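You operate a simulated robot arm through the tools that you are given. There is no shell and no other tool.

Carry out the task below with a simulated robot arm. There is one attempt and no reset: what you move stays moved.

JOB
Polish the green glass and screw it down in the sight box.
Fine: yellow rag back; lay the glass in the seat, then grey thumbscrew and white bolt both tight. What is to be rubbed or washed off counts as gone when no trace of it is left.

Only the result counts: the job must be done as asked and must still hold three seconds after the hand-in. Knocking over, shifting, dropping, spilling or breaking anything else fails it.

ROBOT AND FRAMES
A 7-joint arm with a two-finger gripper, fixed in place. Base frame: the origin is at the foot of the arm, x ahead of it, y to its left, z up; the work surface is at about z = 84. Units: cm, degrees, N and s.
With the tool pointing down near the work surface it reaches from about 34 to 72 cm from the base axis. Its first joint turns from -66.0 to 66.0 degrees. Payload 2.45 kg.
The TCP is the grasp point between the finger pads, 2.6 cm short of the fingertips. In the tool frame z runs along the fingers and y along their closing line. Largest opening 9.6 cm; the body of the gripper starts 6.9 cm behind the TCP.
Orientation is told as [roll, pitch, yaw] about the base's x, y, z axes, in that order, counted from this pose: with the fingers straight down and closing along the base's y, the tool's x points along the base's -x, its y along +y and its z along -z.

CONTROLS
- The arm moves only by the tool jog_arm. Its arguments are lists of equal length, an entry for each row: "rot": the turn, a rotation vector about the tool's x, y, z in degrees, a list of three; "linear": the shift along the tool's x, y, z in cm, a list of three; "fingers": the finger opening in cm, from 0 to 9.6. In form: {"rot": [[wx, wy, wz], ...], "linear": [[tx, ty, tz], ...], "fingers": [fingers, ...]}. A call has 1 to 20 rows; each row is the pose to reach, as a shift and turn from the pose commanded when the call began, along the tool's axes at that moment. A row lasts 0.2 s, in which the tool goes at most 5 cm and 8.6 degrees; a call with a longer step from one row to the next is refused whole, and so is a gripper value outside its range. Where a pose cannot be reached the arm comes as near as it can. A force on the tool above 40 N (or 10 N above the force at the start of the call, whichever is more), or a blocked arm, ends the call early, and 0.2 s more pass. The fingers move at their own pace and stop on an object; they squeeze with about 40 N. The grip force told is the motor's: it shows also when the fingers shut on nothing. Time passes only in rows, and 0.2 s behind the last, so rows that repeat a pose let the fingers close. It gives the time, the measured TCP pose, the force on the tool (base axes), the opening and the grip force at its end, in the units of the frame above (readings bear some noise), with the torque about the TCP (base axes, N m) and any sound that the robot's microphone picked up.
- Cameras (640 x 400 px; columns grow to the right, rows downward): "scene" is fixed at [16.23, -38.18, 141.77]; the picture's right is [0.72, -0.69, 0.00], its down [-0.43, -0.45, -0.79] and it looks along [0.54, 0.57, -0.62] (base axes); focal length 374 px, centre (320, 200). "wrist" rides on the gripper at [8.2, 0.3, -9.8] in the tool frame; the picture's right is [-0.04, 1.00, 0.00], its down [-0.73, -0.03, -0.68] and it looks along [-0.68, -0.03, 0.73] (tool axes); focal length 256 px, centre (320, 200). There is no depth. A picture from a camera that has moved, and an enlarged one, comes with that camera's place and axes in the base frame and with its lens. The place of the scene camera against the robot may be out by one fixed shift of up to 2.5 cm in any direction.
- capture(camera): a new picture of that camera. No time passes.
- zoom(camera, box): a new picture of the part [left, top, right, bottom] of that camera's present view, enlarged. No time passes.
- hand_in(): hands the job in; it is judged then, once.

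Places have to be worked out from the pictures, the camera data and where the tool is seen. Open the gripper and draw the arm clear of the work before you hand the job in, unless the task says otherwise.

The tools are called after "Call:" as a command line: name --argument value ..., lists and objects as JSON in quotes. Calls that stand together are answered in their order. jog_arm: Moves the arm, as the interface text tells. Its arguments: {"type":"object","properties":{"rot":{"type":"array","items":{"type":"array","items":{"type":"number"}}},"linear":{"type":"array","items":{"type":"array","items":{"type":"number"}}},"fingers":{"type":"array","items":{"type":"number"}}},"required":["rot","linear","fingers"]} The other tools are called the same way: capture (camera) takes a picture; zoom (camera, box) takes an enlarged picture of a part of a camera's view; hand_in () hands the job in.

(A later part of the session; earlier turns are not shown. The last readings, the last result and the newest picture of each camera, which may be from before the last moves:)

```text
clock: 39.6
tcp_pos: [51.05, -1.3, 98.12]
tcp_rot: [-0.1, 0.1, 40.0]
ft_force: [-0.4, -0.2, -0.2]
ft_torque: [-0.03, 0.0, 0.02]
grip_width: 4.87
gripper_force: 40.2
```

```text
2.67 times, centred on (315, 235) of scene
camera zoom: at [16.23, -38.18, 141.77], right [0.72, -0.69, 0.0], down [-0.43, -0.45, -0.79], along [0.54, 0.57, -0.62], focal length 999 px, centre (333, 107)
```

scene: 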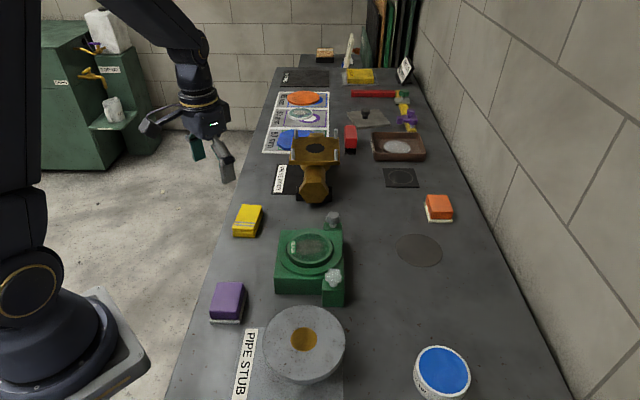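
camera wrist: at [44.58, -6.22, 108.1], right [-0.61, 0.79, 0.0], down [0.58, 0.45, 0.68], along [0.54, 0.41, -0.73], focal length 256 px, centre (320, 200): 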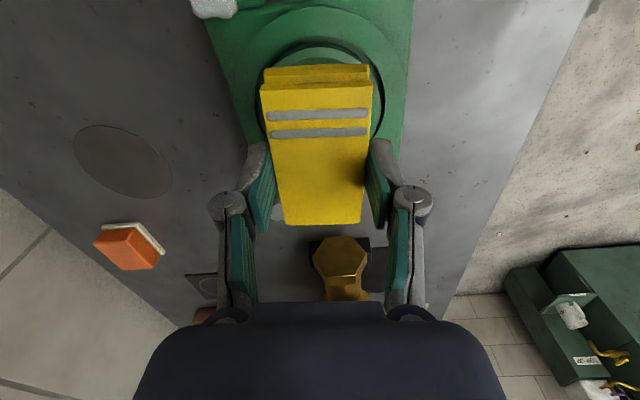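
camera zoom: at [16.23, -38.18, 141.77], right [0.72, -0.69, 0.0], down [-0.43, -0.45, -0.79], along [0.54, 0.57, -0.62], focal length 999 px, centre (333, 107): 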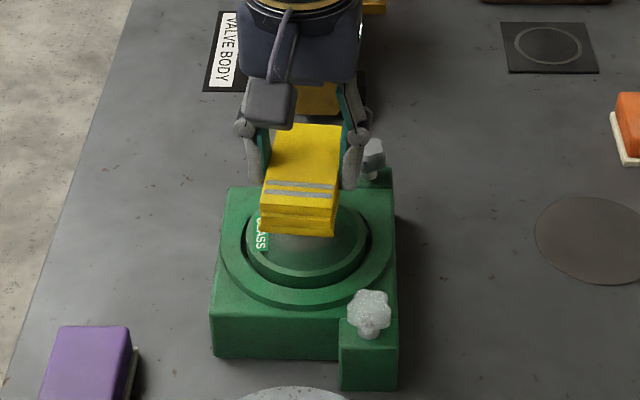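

The rag hangs right above the glass. I'll descend to just above expected contact (TCP near 94).

Call:
jog_arm --rot '[[0, 0, 0], [0, 0, 0], [0, 0, 0], [0, 0, 0], [0, 0, 0]]' --linear '[[0, 0, 2], [0, 0, 3.3], [0, 0, 3.8], [0, 0, 4.0], [0, 0, 4.0]]' --fingers '[3.8, 3.8, 3.8, 3.8, 3.8]'

Call:
zoom --camera "scene" --box '[265, 190, 365, 290]'

```text
clock: 40.9
tcp_pos: [50.91, -1.13, 94.17]
tcp_rot: [-0.1, 0.0, 40.0]
ft_force: [0.2, 0.5, -0.9]
ft_torque: [0.02, 0.02, 0.01]
grip_width: 4.9
gripper_force: 40.6
```

```text
4.00 times, centred on (315, 240) of scene
camera zoom: at [16.23, -38.18, 141.77], right [0.72, -0.69, 0.0], down [-0.43, -0.45, -0.79], along [0.54, 0.57, -0.62], focal length 1498 px, centre (340, 40)
```

zoom: 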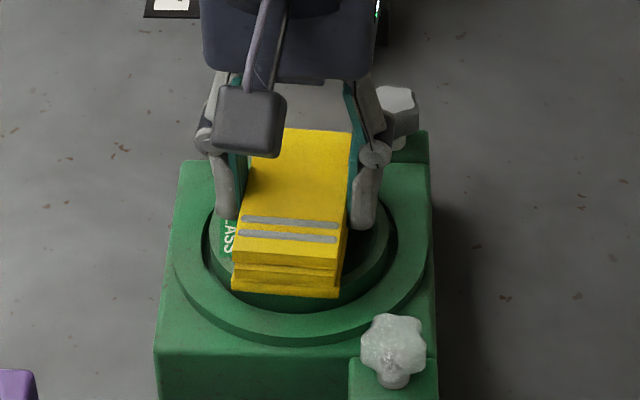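

I see no contact force yet with the rag very close to the glass. I'll step down 0.15 cm at a time.

Call:
jog_arm --rot '[[0, 0, 0], [0, 0, 0], [0, 0, 0]]' --linear '[[0, 0, 0.15], [0, 0, 0.3], [0, 0, 0.3]]' --fingers '[3.8, 3.8, 3.8]'

```text
clock: 41.6
tcp_pos: [50.91, -1.32, 93.99]
tcp_rot: [-0.2, -0.1, 40.0]
ft_force: [-5.3, 0.1, 27.1]
ft_torque: [0.0, 0.35, 0.02]
grip_width: 4.88
gripper_force: 40.5
```

Contact: 27 N at TCP 94.0. I'll ease off to roughly 15 N and rub in small strokes over the smudge.

Call:
jog_arm --rot '[[0, 0, 0], [0, 0, 0], [0, 0, 0], [0, 0, 0], [0, 0, 0], [0, 0, 0], [0, 0, 0], [0, 0, 0], [0, 0, 0], [0, 0, 0], [0, 0, 0], [0, 0, 0], [0, 0, 0], [0, 0, 0], [0, 0, 0], [0, 0, 0], [0, 0, 0], [0, 0, 0]]' --linear '[[0, 0, -0.12], [0.5, 0, -0.12], [1.0, 0, -0.12], [0.5, 0.5, -0.12], [0, 1.0, -0.12], [-0.5, 0.5, -0.12], [-1.0, 0, -0.12], [-0.5, -0.5, -0.12], [0, -1.0, -0.12], [0.5, -0.5, -0.12], [1.0, 0, -0.12], [0, 0, -0.12], [-1.0, 0, -0.12], [0, 0, -0.12], [0, 1.0, -0.12], [0, 0, -0.12], [0, -1.0, -0.12], [0, 0, -0.12]]' --fingers '[3.8, 3.8, 3.8, 3.8, 3.8, 3.8, 3.8, 3.8, 3.8, 3.8, 3.8, 3.8, 3.8, 3.8, 3.8, 3.8, 3.8, 3.8]'

Call:
zoom --camera "scene" --box '[265, 190, 365, 290]'

```text
clock: 45.5
tcp_pos: [50.88, -1.34, 94.06]
tcp_rot: [0.0, 0.0, 39.9]
ft_force: [1.8, -1.8, 3.7]
ft_torque: [-0.04, -0.03, 0.01]
grip_width: 4.87
gripper_force: 40.3
```

```text
4.00 times, centred on (315, 240) of scene
camera zoom: at [16.23, -38.19, 141.76], right [0.72, -0.69, 0.0], down [-0.43, -0.45, -0.79], along [0.54, 0.57, -0.62], focal length 1498 px, centre (340, 40)
```

zoom: 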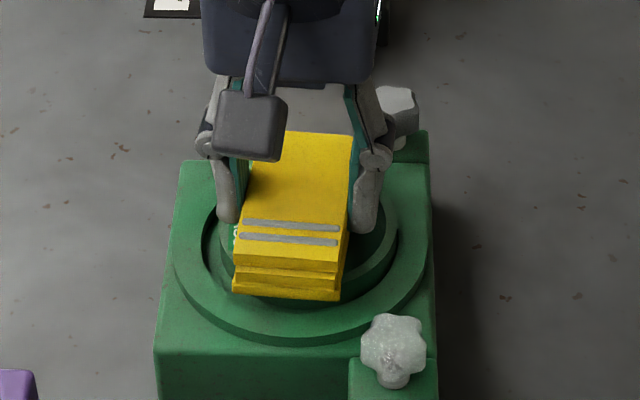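

The force dropped to about 4 N by the end. I'll lift the rag aside to inspect the glass.

Call:
jog_arm --rot '[[0, 0, 0], [0, 0, 0], [0, 0, 0], [0, 0, 0], [0, 0, 0]]' --linear '[[0, 0, -3], [0, 0, -6], [0, 4, -7], [0, 8, -7], [0, 8, -7]]' --fingers '[3.8, 3.8, 3.8, 3.8, 3.8]'

Call:
zoom --camera "scene" --box '[265, 200, 365, 290]'

Call:
capture --camera "wrist"

```text
clock: 46.6
tcp_pos: [45.78, 4.93, 101.02]
tcp_rot: [-0.1, -0.1, 40.0]
ft_force: [-0.5, 0.0, -0.6]
ft_torque: [-0.03, 0.0, -0.04]
grip_width: 4.87
gripper_force: 39.9
```

```text
4.44 times, centred on (315, 245) of scene
camera zoom: at [16.23, -38.18, 141.77], right [0.72, -0.69, 0.0], down [-0.43, -0.45, -0.79], along [0.54, 0.57, -0.62], focal length 1664 px, centre (342, 0)
```

zoom: 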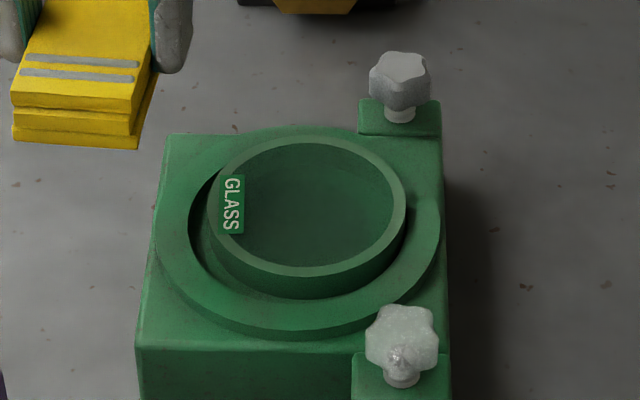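

```text
taken
camera wrist: at [39.41, -0.1, 110.94], right [-0.61, 0.79, 0.0], down [0.58, 0.45, 0.68], along [0.54, 0.41, -0.73], focal length 256 px, centre (320, 200)
```

wrist: 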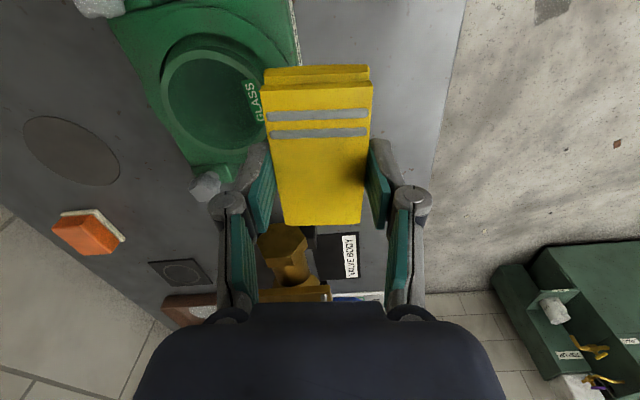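

The smudge looks gone. I'll zoom in closely on the glass surface and its seating to be sure nothing is left.

Call:
zoom --camera "scene" --box '[292, 225, 342, 270]'

Call:
zoom --camera "wrist" --box '[140, 20, 290, 180]'

```text
8.89 times, centred on (317, 248) of scene
camera zoom: at [16.23, -38.18, 141.77], right [0.72, -0.69, 0.0], down [-0.43, -0.45, -0.79], along [0.54, 0.57, -0.62], focal length 3329 px, centre (347, -222)
```

zoom: 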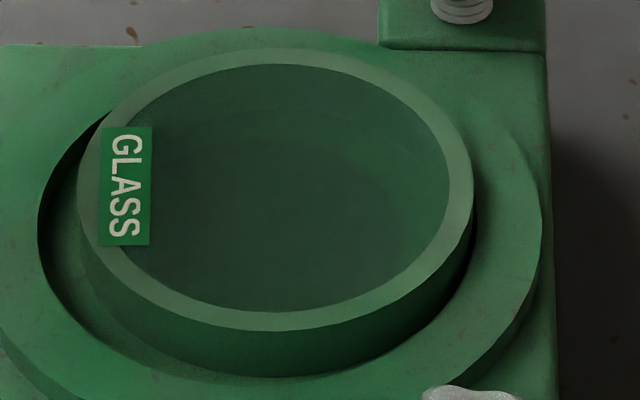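

```text
2.50 times, centred on (215, 100) of wrist
camera zoom: at [39.41, -0.1, 110.94], right [-0.61, 0.79, 0.0], down [0.58, 0.45, 0.68], along [0.54, 0.41, -0.73], focal length 640 px, centre (582, 450)
```

zoom: 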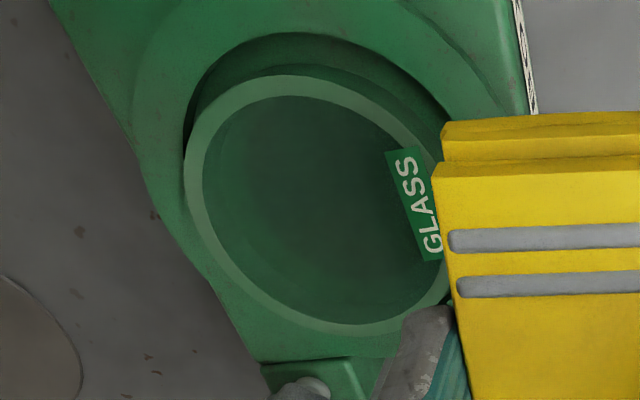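

No trace of the smudge is visible, and the glass stays in the recess at about (51.4, -1.3). For certainty I'll make one more firm pass over the whole face, finishing with a short stroke toward -x to nudge the glass nearer the middle.

Call:
jog_arm --rot '[[0, 0, 0], [0, 0, 0], [0, 0, 0], [0, 0, 0], [0, 0, 0], [0, 0, 0], [0, 0, 0], [0, 0, 0], [0, 0, 0], [0, 0, 0], [0, 0, 0], [0, 0, 0], [0, 0, 0], [0, 0, 0], [0, 0, 0], [0, 0, 0], [0, 0, 0], [0, 0, 0], [0, 0, 0], [0, 0, 0]]' --linear '[[0, -4, 0], [0, -8, 0], [0, -8, 4], [0, -8, 6.4], [0, -8, 7.0], [0, -8, 7.08], [0.7, -8, 7.08], [0, -7.2, 7.08], [-0.7, -8, 7.08], [0, -8.8, 7.08], [0.7, -8, 7.08], [0.8, -7.2, 7.08], [0, -7.2, 7.08], [-0.8, -7.2, 7.08], [-0.8, -8, 7.08], [-0.8, -8.8, 7.08], [0, -8.8, 7.08], [0.7, -8.8, 7.08], [0, -8, 7.08], [-0.5, -8.4, 7.08]]' --fingers '[3.8, 3.8, 3.8, 3.8, 3.8, 3.8, 3.8, 3.8, 3.8, 3.8, 3.8, 3.8, 3.8, 3.8, 3.8, 3.8, 3.8, 3.8, 3.8, 3.8]'

```text
clock: 50.9
tcp_pos: [51.37, -1.25, 93.92]
tcp_rot: [0.1, 0.1, 40.0]
ft_force: [-9.9, -4.2, 30.1]
ft_torque: [0.02, -0.01, -0.02]
grip_width: 4.88
gripper_force: 40.0
```

Pressing at 30 N now. I'll ease off slightly, make the short nudge toward -x, then lift and look again.

Call:
jog_arm --rot '[[0, 0, 0], [0, 0, 0], [0, 0, 0], [0, 0, 0], [0, 0, 0], [0, 0, 0], [0, 0, 0], [0, 0, 0], [0, 0, 0]]' --linear '[[0, 0, -0.1], [0.31, 0.26, -0.1], [0.61, 0.51, -0.1], [0.61, 0.51, -0.4], [0.61, 0.51, -3], [0.61, 0.51, -7], [0.61, 4.5, -7], [0.61, 8.5, -7], [0.61, 8.5, -7]]' --fingers '[3.8, 3.8, 3.8, 3.8, 3.8, 3.8, 3.8, 3.8, 3.8]'

Call:
zoom --camera "scene" --box '[285, 220, 345, 275]'

Call:
zoom --camera "wrist" --box '[140, 20, 290, 180]'

Call:
zoom --camera "scene" --box '[265, 200, 365, 310]'

```text
clock: 52.9
tcp_pos: [45.55, 4.94, 100.89]
tcp_rot: [0.0, -0.1, 40.0]
ft_force: [0.0, 0.3, -1.2]
ft_torque: [0.01, 0.04, -0.05]
grip_width: 4.89
gripper_force: 39.9
```

```text
7.27 times, centred on (315, 248) of scene
camera zoom: at [16.23, -38.18, 141.77], right [0.72, -0.69, 0.0], down [-0.43, -0.45, -0.79], along [0.54, 0.57, -0.62], focal length 2724 px, centre (356, -146)
```

zoom: 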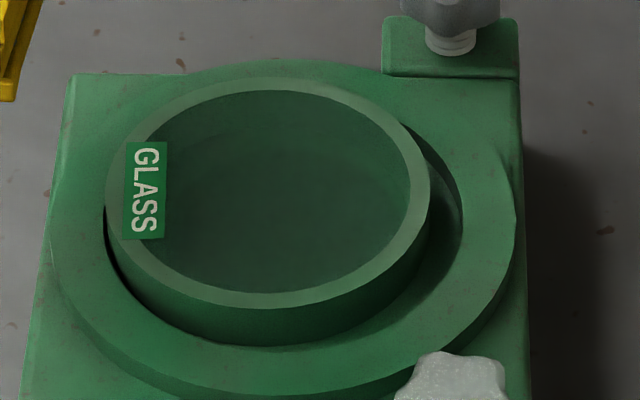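

```text
2.50 times, centred on (215, 100) of wrist
camera zoom: at [39.26, -0.01, 110.83], right [-0.61, 0.79, 0.0], down [0.58, 0.45, 0.68], along [0.54, 0.41, -0.73], focal length 640 px, centre (582, 450)
```

zoom: 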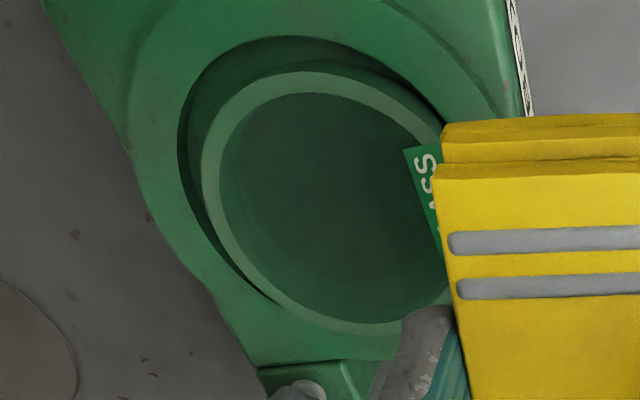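

```text
3.64 times, centred on (315, 255) of scene
camera zoom: at [16.23, -38.18, 141.77], right [0.72, -0.69, 0.0], down [-0.43, -0.45, -0.79], along [0.54, 0.57, -0.62], focal length 1362 px, centre (338, 0)
```

zoom: 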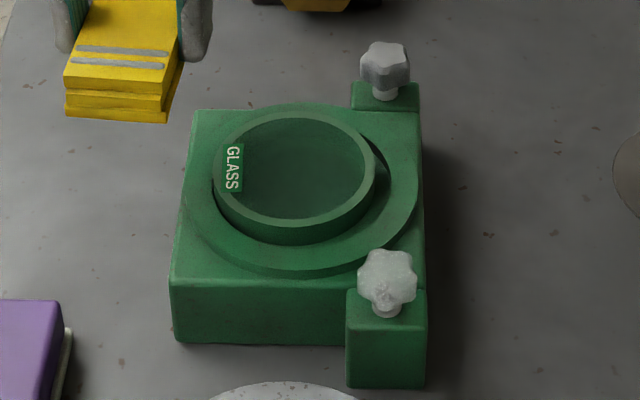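

The glass is spotless and still in its recess, shifted a little toward +y, which I'll re-centre later. Now I'll return the rag to its recorded spot by undoing my summed moves (-12.06, +7.92, +13.24).

Call:
jog_arm --rot '[[0, 0, 0], [0, 0, 0], [0, 0, 0], [0, 0, 0], [0, 0, 0], [0, 0, 0], [0, 0, 0], [0, 0, 0], [0, 0, 0], [0, 0, 0]]' --linear '[[-3, 2, 0], [-6, 4, 0], [-9, 6, 0], [-12.06, 7.92, 0], [-12.06, 7.92, 4], [-12.06, 7.92, 8], [-12.06, 7.92, 11], [-12.06, 7.92, 12.4], [-12.06, 7.92, 12.9], [-12.06, 7.92, 12.9]]' --fingers '[3.8, 3.8, 3.8, 3.8, 3.8, 3.8, 3.8, 3.8, 3.8, 3.8]'

Call:
capture --camera "wrist"

Call:
zoom --camera "scene" --box '[200, 170, 310, 260]'

```text
clock: 55.0
tcp_pos: [49.85, 18.72, 87.96]
tcp_rot: [-0.1, 0.0, 40.0]
ft_force: [0.3, 1.0, -0.7]
ft_torque: [-0.04, -0.01, 0.0]
grip_width: 4.87
gripper_force: 40.3
```

```text
taken
camera wrist: at [43.35, 13.75, 97.88], right [-0.61, 0.79, 0.0], down [0.58, 0.45, 0.68], along [0.54, 0.41, -0.73], focal length 256 px, centre (320, 200)
```

wrist: 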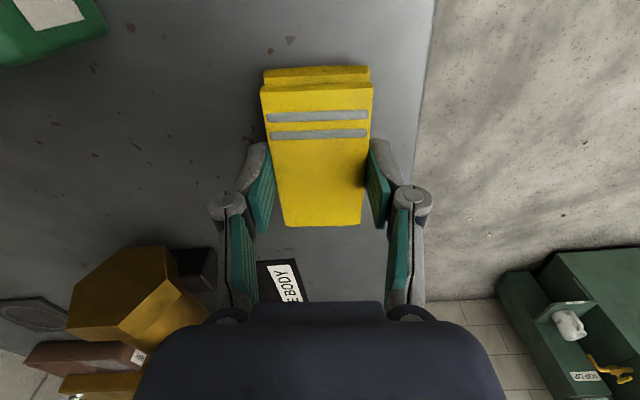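

```text
4.44 times, centred on (255, 215) of scene
camera zoom: at [16.23, -38.18, 141.77], right [0.72, -0.69, 0.0], down [-0.43, -0.45, -0.79], along [0.54, 0.57, -0.62], focal length 1664 px, centre (609, 133)
```

zoom: 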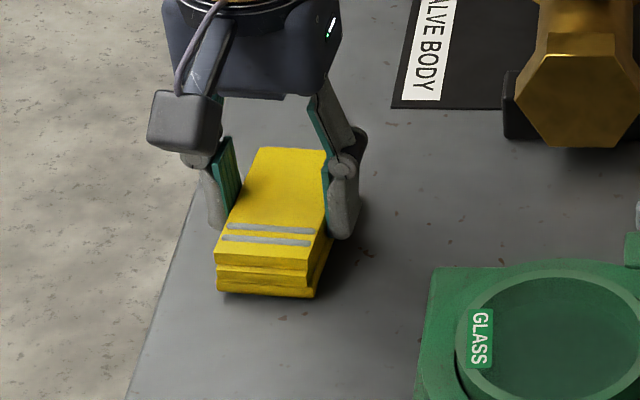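

The rag is right above its spot. I'll lower the last 0.34 cm, release, and rise.

Call:
jog_arm --rot '[[0, 0, 0], [0, 0, 0], [0, 0, 0]]' --linear '[[0, 0, 0.18], [0, 0, 0.34], [0, 0, 0.34]]' --fingers '[3.8, 3.8, 3.8]'

Call:
zoom --camera "scene" --box '[200, 170, 310, 260]'

```text
clock: 55.9
tcp_pos: [49.85, 18.64, 87.63]
tcp_rot: [-0.1, 0.0, 40.0]
ft_force: [0.5, -0.7, 0.0]
ft_torque: [0.0, -0.03, 0.01]
grip_width: 4.86
gripper_force: 40.0
```

```text
4.44 times, centred on (255, 215) of scene
camera zoom: at [16.23, -38.18, 141.77], right [0.72, -0.69, 0.0], down [-0.43, -0.45, -0.79], along [0.54, 0.57, -0.62], focal length 1664 px, centre (609, 133)
```

zoom: 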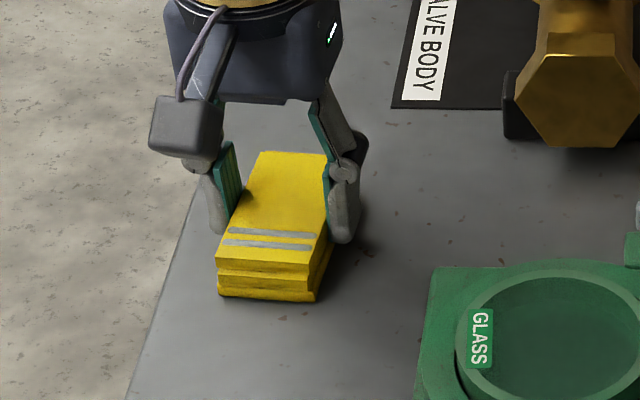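

The rag matches its original image position. I'll touch it down lightly and open the fingers, then rise.

Call:
jog_arm --rot '[[0, 0, 0], [0, 0, 0], [0, 0, 0], [0, 0, 0], [0, 0, 0], [0, 0, 0], [0, 0, 0], [0, 0, 0], [0, 0, 0]]' --linear '[[0, 0, 0.06], [0, 0, 0.06], [0, 0, 0.06], [0, 0, 0.06], [0, 0, -1], [0, 0, -4], [0, 0, -8], [0, 0, -12], [0, 0, -12]]' --fingers '[3.8, 5.6, 7.5, 7.5, 8, 8, 8, 8, 8]'

Call:
capture --camera "scene"

Call:
zoom --camera "scene" --box '[220, 195, 280, 245]'

```text
clock: 57.9
tcp_pos: [49.82, 18.51, 99.62]
tcp_rot: [0.0, 0.1, 40.0]
ft_force: [-0.9, 0.3, 0.8]
ft_torque: [-0.02, 0.0, 0.03]
grip_width: 8.02
gripper_force: 0.0
```

```text
taken
```

scene: 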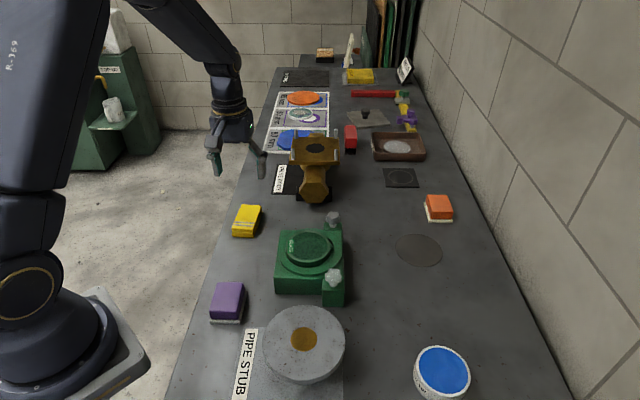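

```text
8.00 times, centred on (250, 220) of scene
camera zoom: at [16.23, -38.18, 141.77], right [0.72, -0.69, 0.0], down [-0.43, -0.45, -0.79], along [0.54, 0.57, -0.62], focal length 2996 px, centre (880, 40)
```

zoom: 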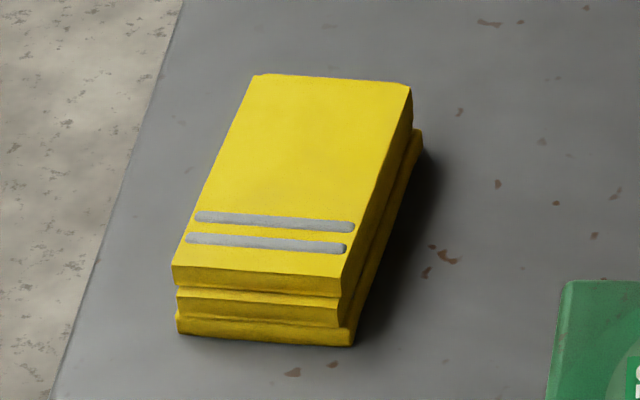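

The rag is back within about 0.1 cm of where it was. Next I'll hover over the glass with yaw 45° to re-centre it in the recess.

Call:
jog_arm --rot '[[0, 0, -1], [0, 0, -2], [0, 0, -3], [0, 0, -4], [0, 0, -5], [0, 0, -5], [0, 0, -5]]' --linear '[[2.36, -3.1, 0], [4.72, -6.2, 0], [7.08, -9.3, 0], [9.44, -12.4, 0], [11.79, -15.52, 0], [11.79, -15.52, 3.6], [11.79, -15.52, 3.6]]' --fingers '[9.6, 9.6, 9.6, 9.6, 9.6, 9.6, 9.6]'

Call:
capture --camera "wrist"

Call:
zoom --camera "wrist" --box '[180, 0, 460, 180]'

```text
clock: 59.5
tcp_pos: [50.8, -0.74, 96.15]
tcp_rot: [-0.1, 0.0, 45.0]
ft_force: [-0.3, 0.3, -0.9]
ft_torque: [0.03, 0.02, 0.0]
grip_width: 9.62
gripper_force: 0.0
```

```text
taken
camera wrist: at [44.79, -6.34, 106.05], right [-0.68, 0.73, 0.0], down [0.54, 0.5, 0.68], along [0.5, 0.46, -0.73], focal length 256 px, centre (320, 200)
```

wrist: 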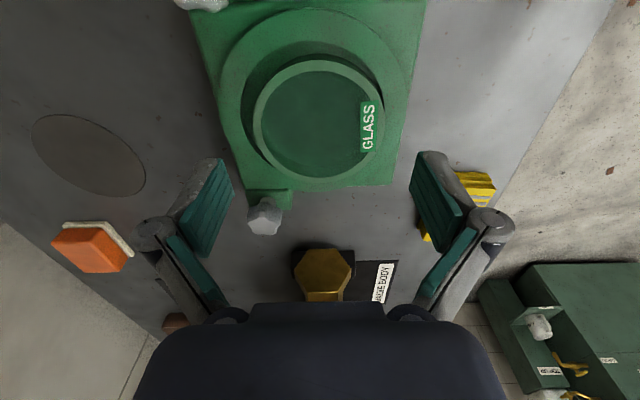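

```text
2.22 times, centred on (320, 90) of wrist
camera zoom: at [44.79, -6.34, 106.05], right [-0.68, 0.73, 0.0], down [0.54, 0.5, 0.68], along [0.5, 0.46, -0.73], focal length 569 px, centre (320, 444)
```

zoom: 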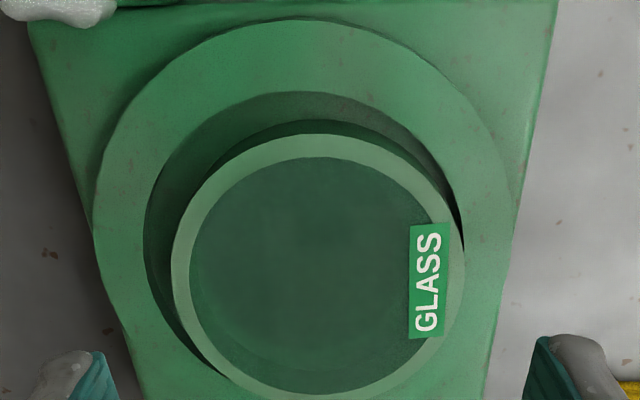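

The glass is spotless; it lies about 0.5 cm off the recess centre. I'll lower over it, squeeze its protruding rim lightly, slide it by tool (+0.25, -0.42) to the middle, and release.

Call:
jog_arm --rot '[[0, 0, 0], [0, 0, 0], [0, 0, 0], [0, 0, 0], [0, 0, 0], [0, 0, 0], [0, 0, 0], [0, 0, 0]]' --linear '[[-0.04, 0.08, 2], [-0.04, 0.08, 4], [-0.04, 0.08, 4.5], [-0.04, 0.08, 4.73], [-0.04, 0.08, 4.73], [-0.04, 0.08, 4.73], [-0.04, 0.08, 4.73], [-0.04, 0.08, 4.73]]' --fingers '[9.6, 9.6, 9.6, 9.6, 9.6, 8.4, 8.4, 8.4]'

Call:
zoom --camera "wrist" --box '[190, 40, 450, 240]'

Call:
zoom --camera "scene" --box '[275, 220, 355, 285]'

```text
clock: 61.2
tcp_pos: [50.83, -0.79, 91.34]
tcp_rot: [-0.1, 0.1, 45.0]
ft_force: [3.4, -4.8, -0.7]
ft_torque: [0.01, -0.05, -0.04]
grip_width: 8.77
gripper_force: 3.5
```

```text
2.00 times, centred on (320, 140) of wrist
camera zoom: at [44.81, -6.25, 101.29], right [-0.68, 0.74, 0.0], down [0.54, 0.5, 0.68], along [0.5, 0.46, -0.73], focal length 512 px, centre (320, 320)
```

zoom: 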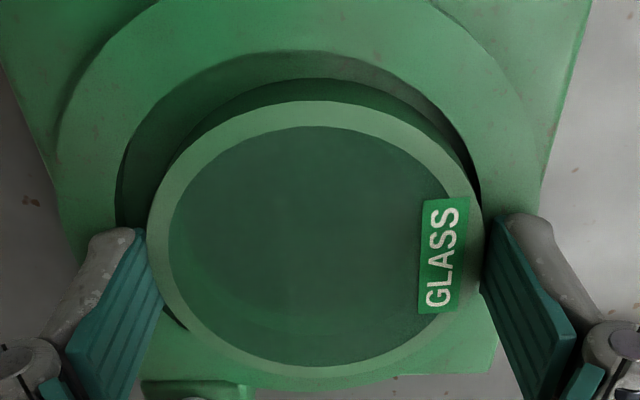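

```text
6.15 times, centred on (315, 252) of scene
camera zoom: at [16.24, -38.19, 141.76], right [0.72, -0.69, 0.0], down [-0.43, -0.45, -0.79], along [0.54, 0.57, -0.62], focal length 2305 px, centre (351, -123)
```

zoom: 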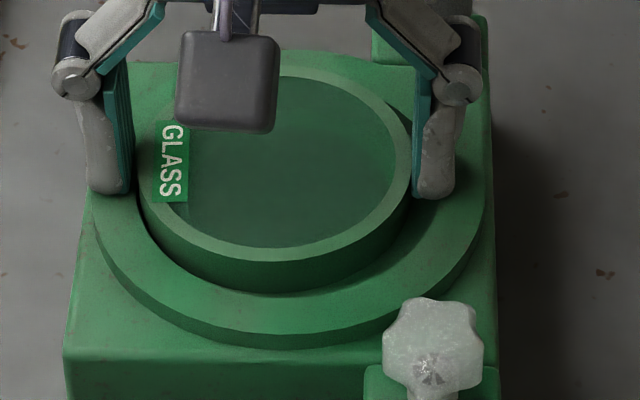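

One finger has met the glass while the recess wall holds it on the other side. I'll slide the tool to the recess centre so the fingers carry the glass with them.

Call:
jog_arm --rot '[[0, 0, 0], [0, 0, 0], [0, 0, 0], [0, 0, 0], [0, 0, 0]]' --linear '[[0.1, -0.13, 0], [0.2, -0.27, 0], [0.29, -0.4, 0], [0.29, -0.4, 0], [0.29, -0.4, 0]]' --fingers '[8.4, 8.4, 8.4, 8.4, 8.4]'

Call:
zoom --camera "wrist" --box '[190, 40, 450, 240]'

```text
clock: 62.5
tcp_pos: [50.77, -1.28, 91.28]
tcp_rot: [-0.2, 0.1, 45.1]
ft_force: [-1.4, 0.6, 0.6]
ft_torque: [0.03, 0.02, -0.01]
grip_width: 8.53
gripper_force: 7.9
```

```text
2.00 times, centred on (320, 140) of wrist
camera zoom: at [44.83, -6.73, 101.3], right [-0.68, 0.73, 0.0], down [0.54, 0.5, 0.68], along [0.5, 0.46, -0.73], focal length 512 px, centre (320, 320)
```

zoom: 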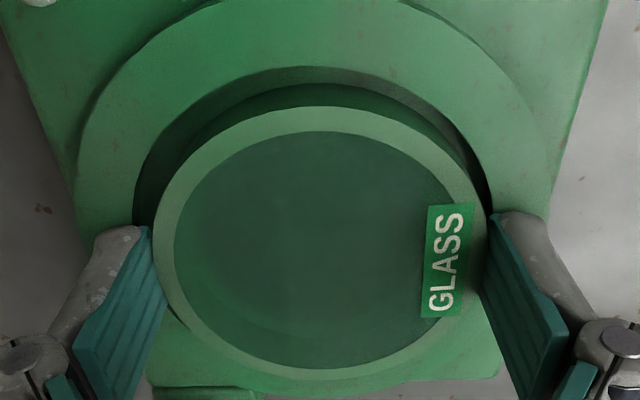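

The glass is now centred at 8.53 between the fingers. I'll open, rise, and inspect the seat and the two knobs from above.

Call:
jog_arm --rot '[[0, 0, 0], [0, 0, 0], [0, 0, 0], [0, 0, 0], [0, 0, 0], [0, 0, 0]]' --linear '[[0, 0, 0], [0, 0, 0], [0, 0, -2], [0, 0, -6], [0, 0, -10], [0, 0, -10]]' --fingers '[9.6, 9.6, 9.6, 9.6, 9.6, 9.6]'

Call:
capture --camera "wrist"

Call:
zoom --camera "scene" --box '[265, 200, 365, 310]'

Call:
zoom --camera "scene" --box '[310, 255, 360, 310]'

Call:
zoom --camera "scene" --box '[310, 200, 360, 245]'

```text
clock: 63.9
tcp_pos: [50.9, -1.16, 101.37]
tcp_rot: [0.1, 0.0, 45.0]
ft_force: [-0.2, 0.4, -0.3]
ft_torque: [-0.02, 0.0, 0.02]
grip_width: 9.59
gripper_force: 0.0
```

```text
taken
camera wrist: at [44.91, -6.67, 111.29], right [-0.68, 0.73, 0.0], down [0.54, 0.5, 0.68], along [0.5, 0.46, -0.73], focal length 256 px, centre (320, 200)
```

wrist: 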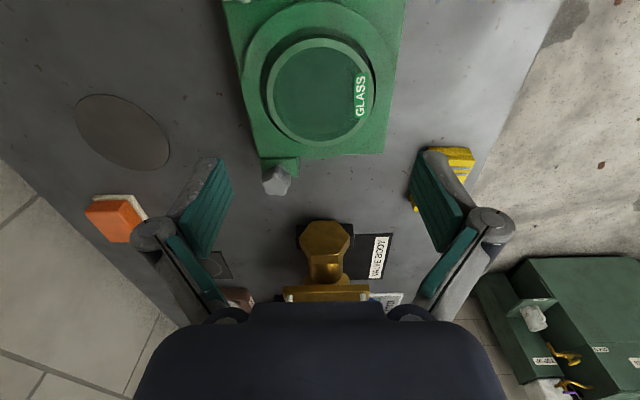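

```text
3.64 times, centred on (315, 255) of scene
camera zoom: at [16.23, -38.18, 141.77], right [0.72, -0.69, 0.0], down [-0.43, -0.45, -0.79], along [0.54, 0.57, -0.62], focal length 1362 px, centre (338, 0)
```

zoom: 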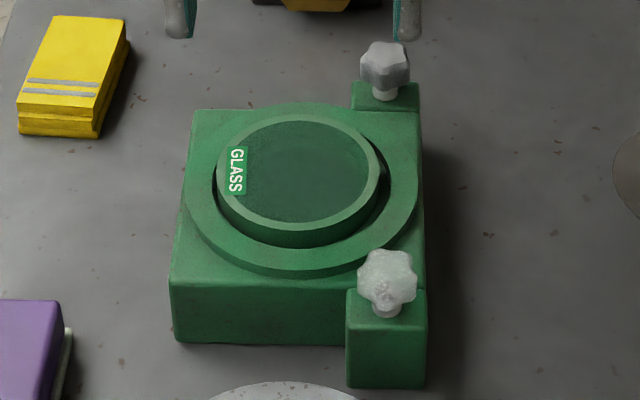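

```text
7.27 times, centred on (335, 282) of scene
camera zoom: at [16.23, -38.18, 141.77], right [0.72, -0.69, 0.0], down [-0.43, -0.45, -0.79], along [0.54, 0.57, -0.62], focal length 2724 px, centre (211, -400)
```

zoom: 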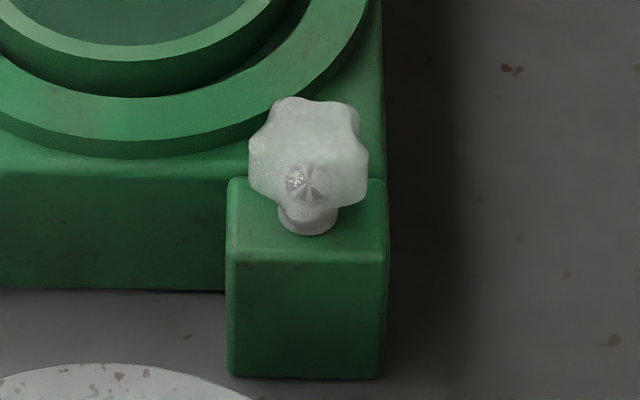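

```text
8.89 times, centred on (335, 222) of scene
camera zoom: at [16.23, -38.18, 141.77], right [0.72, -0.69, 0.0], down [-0.43, -0.45, -0.79], along [0.54, 0.57, -0.62], focal length 3329 px, centre (187, 0)
```

zoom: 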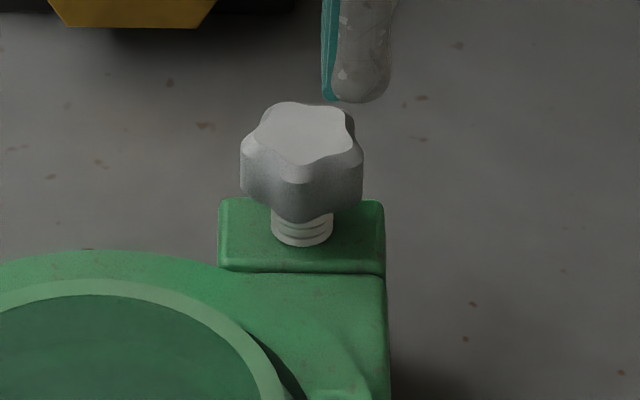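

The glass is seated and the rag is back. I'll look more closely at the odd mark on the white bolt before turning it.

Call:
zoom --camera "scene" --box '[325, 265, 345, 290]'

Call:
jog_arm --rot '[[0, 0, 0], [0, 0, 0], [0, 0, 0], [0, 0, 0]]' --linear '[[3, -1.5, 0], [6, -3.5, 0], [9, -5.2, 0], [9, -5.2, 0]]' --fingers '[9.6, 9.6, 9.6, 9.6]'

Call:
capture --camera "wrist"

```text
16.00 times, centred on (335, 278) of scene
camera zoom: at [16.23, -38.18, 141.77], right [0.72, -0.69, 0.0], down [-0.43, -0.45, -0.79], along [0.54, 0.57, -0.62], focal length 5992 px, centre (80, -1040)
```

zoom: 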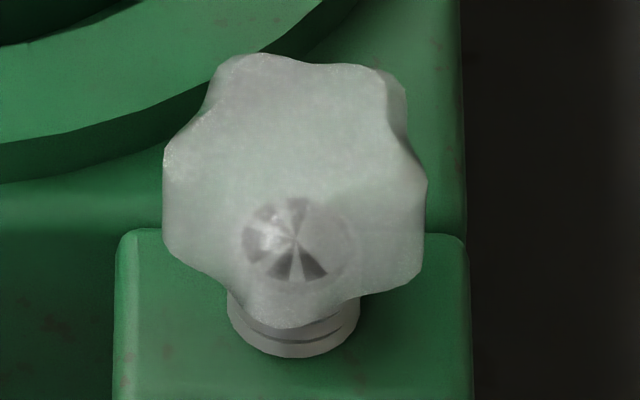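

```text
clock: 64.8
tcp_pos: [48.09, -11.14, 101.25]
tcp_rot: [0.0, 0.0, 45.0]
ft_force: [0.3, -0.1, 0.0]
ft_torque: [0.01, -0.01, 0.02]
grip_width: 9.61
gripper_force: 0.0
```

```text
taken
camera wrist: at [42.14, -16.68, 111.26], right [-0.68, 0.73, 0.0], down [0.54, 0.5, 0.68], along [0.5, 0.46, -0.73], focal length 256 px, centre (320, 200)
```

wrist: 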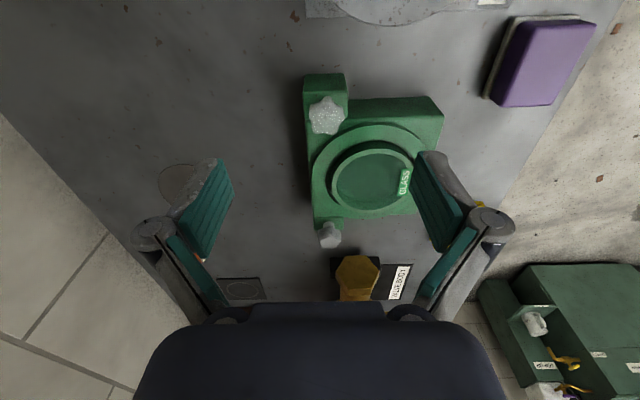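

The white bolt's head is just translucent, with the screw showing through. I'll zoom in on both heads from this viewpoint to locate them.

Call:
zoom --camera "wrist" --box '[290, 60, 370, 150]'

Call:
zoom --camera "wrist" --box '[290, 190, 370, 260]'

```text
4.44 times, centred on (330, 105) of wrist
camera zoom: at [42.14, -16.68, 111.26], right [-0.68, 0.73, 0.0], down [0.54, 0.5, 0.68], along [0.5, 0.46, -0.73], focal length 1138 px, centre (276, 622)
```

zoom: 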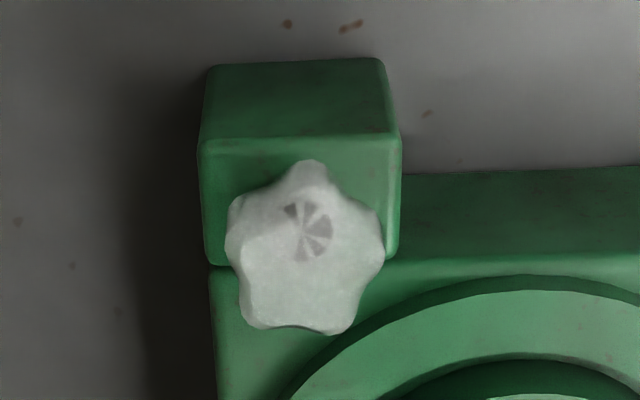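

```text
5.71 times, centred on (330, 225) of wrist
camera zoom: at [42.14, -16.68, 111.26], right [-0.68, 0.73, 0.0], down [0.54, 0.5, 0.68], along [0.5, 0.46, -0.73], focal length 1463 px, centre (263, 57)
```

zoom: 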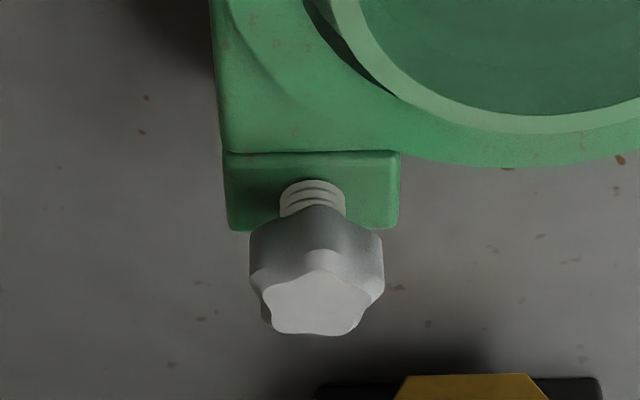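

Both heads are five-lobed and about 2.8 cm wide. For an accurate top-down look I'll turn to yaw 0 and then tilt the tool 43° so the wrist camera looks straight down.

Call:
jog_arm --rot '[[0, 0, 7.5], [0, 0, 15], [0, 0, 22.5], [0, 0, 30], [0, 0, 37.5], [0, 0, 45], [0, 0, 45]]' --linear '[[0, 0, 0], [-0.2, 0.2, 0], [-0.4, 0.4, 0], [-0.49, 0.49, 0], [-0.49, 0.49, 0], [-0.49, 0.49, 0], [-0.49, 0.49, 0]]' --fingers '[9.6, 7, 5, 5, 5, 5, 5]'

Call:
jog_arm --rot '[[0, 8, 0], [0, 16, 0], [0, 24, 0], [0, 32, 0], [0, 40, 0], [0, 43, 0], [0, 43, 0]]' --linear '[[0, 0, 0], [0, 0, 0], [0, 0, 0], [0, 0, 0], [0, 0, 0], [0, 0, 0], [0, 0, 0]]' --fingers '[5, 5, 5, 5, 5, 5, 5]'

Call:
capture --camera "wrist"

Call:
capture --camera "scene"

```text
clock: 66.5
tcp_pos: [48.0, -10.5, 101.28]
tcp_rot: [0.0, -0.1, -0.1]
ft_force: [0.0, 0.2, 0.4]
ft_torque: [0.01, -0.01, 0.01]
grip_width: 5.02
gripper_force: 0.0
```

```text
clock: 68.0
tcp_pos: [47.99, -10.66, 101.37]
tcp_rot: [-0.1, 43.0, 0.0]
ft_force: [0.5, -0.4, -0.4]
ft_torque: [0.01, -0.02, -0.03]
grip_width: 5.01
gripper_force: 0.0
```

```text
taken
camera wrist: at [48.88, -10.15, 114.19], right [0.03, 1.0, -0.03], down [1.0, -0.03, 0.0], along [0.0, -0.03, -1.0], focal length 256 px, centre (320, 200)
```

wrist: 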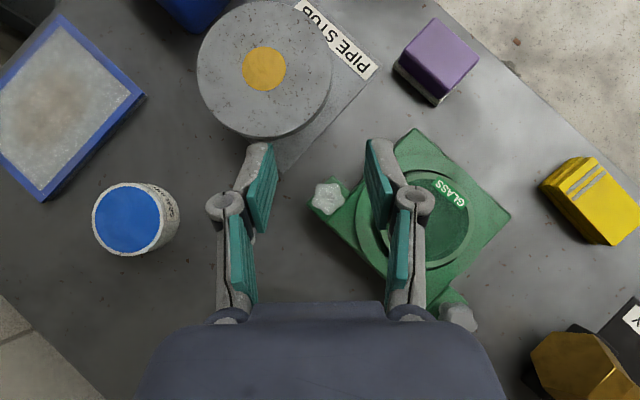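

```text
taken
```

scene: 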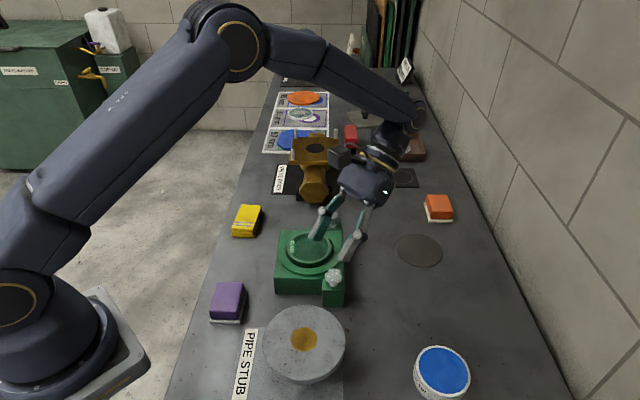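

The camera now looks straight down with the white bolt almost exactly below it. I'll zoom in on both heads.

Call:
zoom --camera "wrist" --box '[295, 165, 365, 230]'

Call:
zoom --camera "wrist" --box '[420, 270, 500, 345]'

Call:
zoom --camera "wrist" --box '[300, 110, 520, 310]'

```text
6.15 times, centred on (330, 198) of wrist
camera zoom: at [48.88, -10.15, 114.19], right [0.03, 1.0, -0.03], down [1.0, -0.03, 0.0], along [0.0, -0.03, -1.0], focal length 1575 px, centre (258, 215)
```

zoom: 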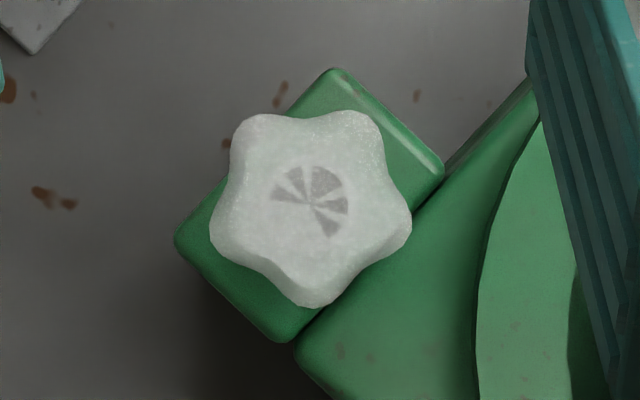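

```text
5.33 times, centred on (460, 308) of wrist
camera zoom: at [48.88, -10.15, 114.19], right [0.03, 1.0, -0.03], down [1.0, -0.03, 0.0], along [0.0, -0.03, -1.0], focal length 1365 px, centre (-427, -373)
```

zoom: 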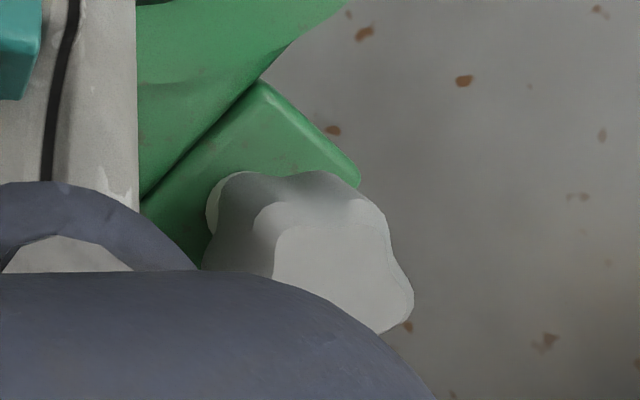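

```text
2.00 times, centred on (410, 210) of wrist
camera zoom: at [48.88, -10.15, 114.19], right [0.03, 1.0, -0.03], down [1.0, -0.03, 0.0], along [0.0, -0.03, -1.0], focal length 512 px, centre (140, 180)
```

zoom: 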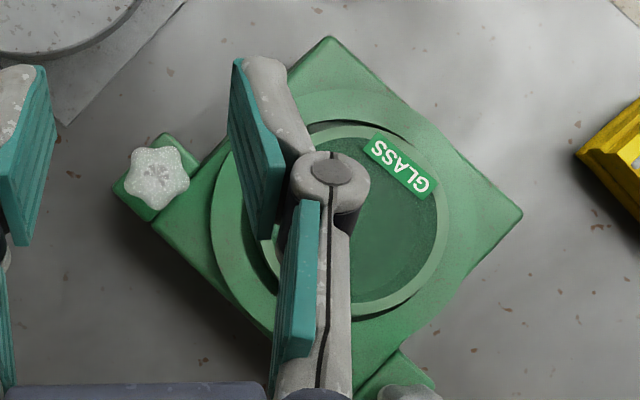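

The white bolt's axis is at about (48.7, -10.0) with its top near z = 91.7 and lobes of 1.36 cm radius. I'll shift the camera over the grey thumbscrew for the same look.

Call:
jog_arm --rot '[[0, 0, 0], [0, 0, 0], [0, 0, 0], [0, 0, 0], [0, 0, 0]]' --linear '[[-1.92, 2.79, -1.79], [-3.84, 5.58, -3.58], [-5.76, 8.36, -5.37], [-7.68, 11.15, -7.16], [-7.68, 11.15, -7.16]]' --fingers '[5, 5, 5, 5, 5]'

Call:
capture --camera "wrist"

Call:
zoom --camera "wrist" --box '[295, 165, 365, 230]'

```text
clock: 69.2
tcp_pos: [55.77, -2.13, 101.33]
tcp_rot: [-0.1, 42.9, 0.1]
ft_force: [-0.8, -1.2, -0.3]
ft_torque: [-0.01, -0.01, 0.0]
grip_width: 4.99
gripper_force: 0.1
out of reach, approached as far as the arm can: row 4, 5
```

```text
taken
camera wrist: at [56.74, -1.77, 114.25], right [0.03, 1.0, -0.03], down [1.0, -0.03, 0.0], along [0.0, -0.03, -1.0], focal length 256 px, centre (320, 200)
```

wrist: 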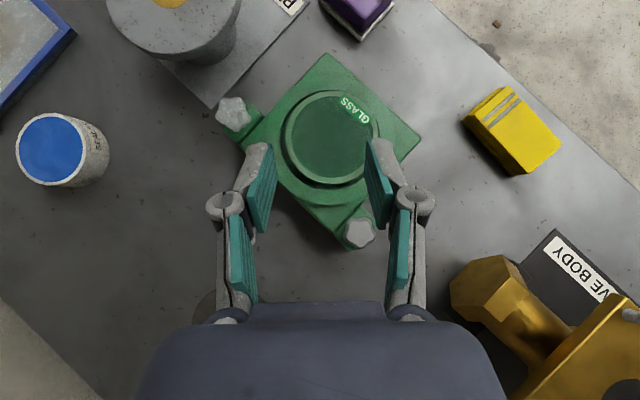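

```text
6.15 times, centred on (330, 198) of wrist
camera zoom: at [56.74, -1.77, 114.25], right [0.03, 1.0, -0.03], down [1.0, -0.03, 0.0], along [0.0, -0.03, -1.0], focal length 1575 px, centre (258, 215)
```

zoom: 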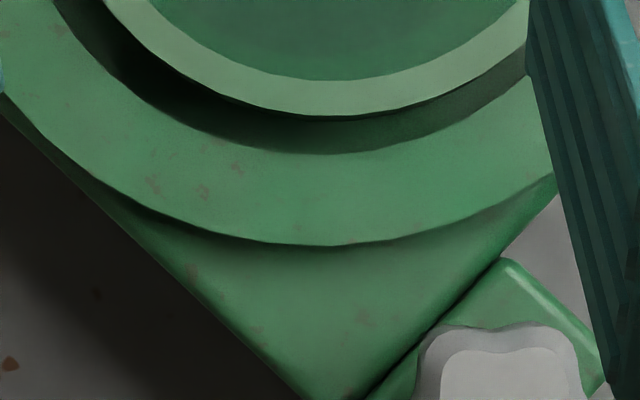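

The tilted pose cannot reach any farther, but the grey head is visible at (359, 233). I'll zoom in on it from here.

Call:
zoom --camera "wrist" --box '[325, 205, 395, 260]'

Call:
zoom --camera "wrist" --box '[200, 60, 440, 260]'

```text
7.27 times, centred on (360, 232) of wrist
camera zoom: at [56.74, -1.77, 114.25], right [0.03, 1.0, -0.03], down [1.0, -0.03, 0.0], along [0.0, -0.03, -1.0], focal length 1862 px, centre (29, -36)
```

zoom: 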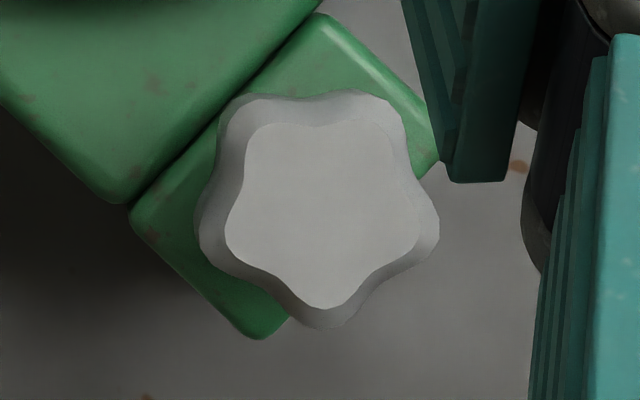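

```text
2.00 times, centred on (320, 160) of wrist
camera zoom: at [56.74, -1.77, 114.25], right [0.03, 1.0, -0.03], down [1.0, -0.03, 0.0], along [0.0, -0.03, -1.0], focal length 512 px, centre (320, 280)
```

zoom: 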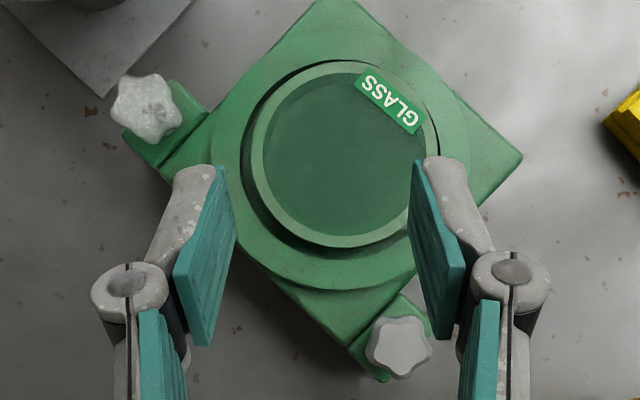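

The grey thumbscrew's axis is at about (59.75, 1.1) with its top near z = 92.1 and lobes at roughly 1°, 73°, 145° and so on. I'll straighten the tool, then yaw to about +91° above it so there is room to turn clockwise.

Call:
jog_arm --rot '[[0, -8, 0], [0, -16, 0], [0, -24, 0], [0, -32, 0], [0, -40, 0], [0, -43, 0], [0, -43, 0]]' --linear '[[0, 0, 0], [0, 0, 0], [0, 0, 0], [0, 0, 0], [0, 0, 0], [0, 0, 0], [0, 0, 0]]' --fingers '[5, 5, 5, 5, 5, 5, 5]'

```text
clock: 70.8
tcp_pos: [56.02, -2.31, 101.21]
tcp_rot: [0.0, -0.1, 0.0]
ft_force: [0.5, 0.6, -0.2]
ft_torque: [0.02, 0.0, 0.01]
grip_width: 4.97
gripper_force: 0.1
```

The tool is vertical again at (56.0, -2.3, 101.2). Now I'll move above the grey thumbscrew while yawing to +91°.

Call:
jog_arm --rot '[[0, 0, -8], [0, 0, -16], [0, 0, -24], [0, 0, -32], [0, 0, -40], [0, 0, -48], [0, 0, -56], [0, 0, -64], [0, 0, -72], [0, 0, -80], [0, 0, -88], [0, 0, -91], [0, 0, -91]]' --linear '[[-0.4, 0.3, 0.2], [-0.8, 0.6, 0.4], [-1.2, 0.9, 0.6], [-1.6, 1.2, 0.8], [-2, 1.5, 1], [-2.4, 1.8, 1.2], [-2.8, 2.1, 1.4], [-3, 2.4, 1.6], [-3.2, 2.7, 1.8], [-3.4, 3.0, 2.0], [-3.6, 3.2, 2.2], [-3.75, 3.37, 2.2], [-3.75, 3.37, 2.2]]' --fingers '[5, 5, 5, 5, 5, 5, 5, 5, 5, 5, 5, 5, 5]'

Call:
capture --camera "wrist"

Call:
zoom --camera "scene" --box '[270, 150, 400, 260]'

```text
clock: 73.7
tcp_pos: [59.8, 1.07, 99.09]
tcp_rot: [-0.1, 0.2, 91.1]
ft_force: [-0.5, -0.5, 0.2]
ft_torque: [-0.04, 0.0, 0.01]
grip_width: 5.0
gripper_force: 0.0
```

```text
taken
camera wrist: at [59.64, -6.97, 109.08], right [-1.0, 0.02, 0.0], down [0.01, 0.73, 0.68], along [0.02, 0.68, -0.73], focal length 256 px, centre (320, 200)
```

wrist: 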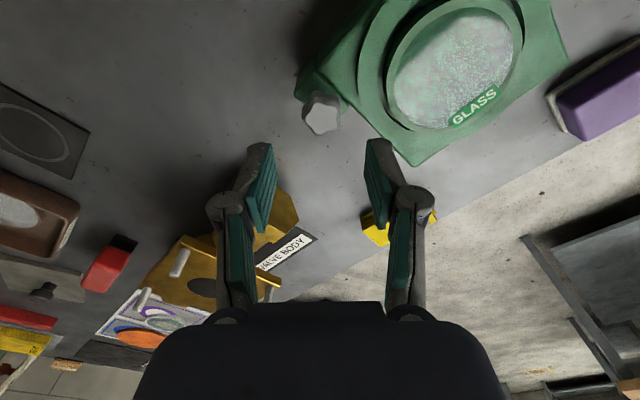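

```text
3.64 times, centred on (335, 205) of scene
camera zoom: at [16.23, -38.18, 141.77], right [0.72, -0.69, 0.0], down [-0.43, -0.45, -0.79], along [0.54, 0.57, -0.62], focal length 1362 px, centre (266, 182)
```

zoom: 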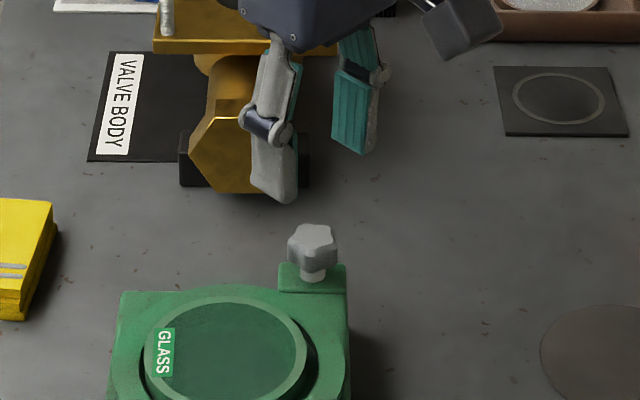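

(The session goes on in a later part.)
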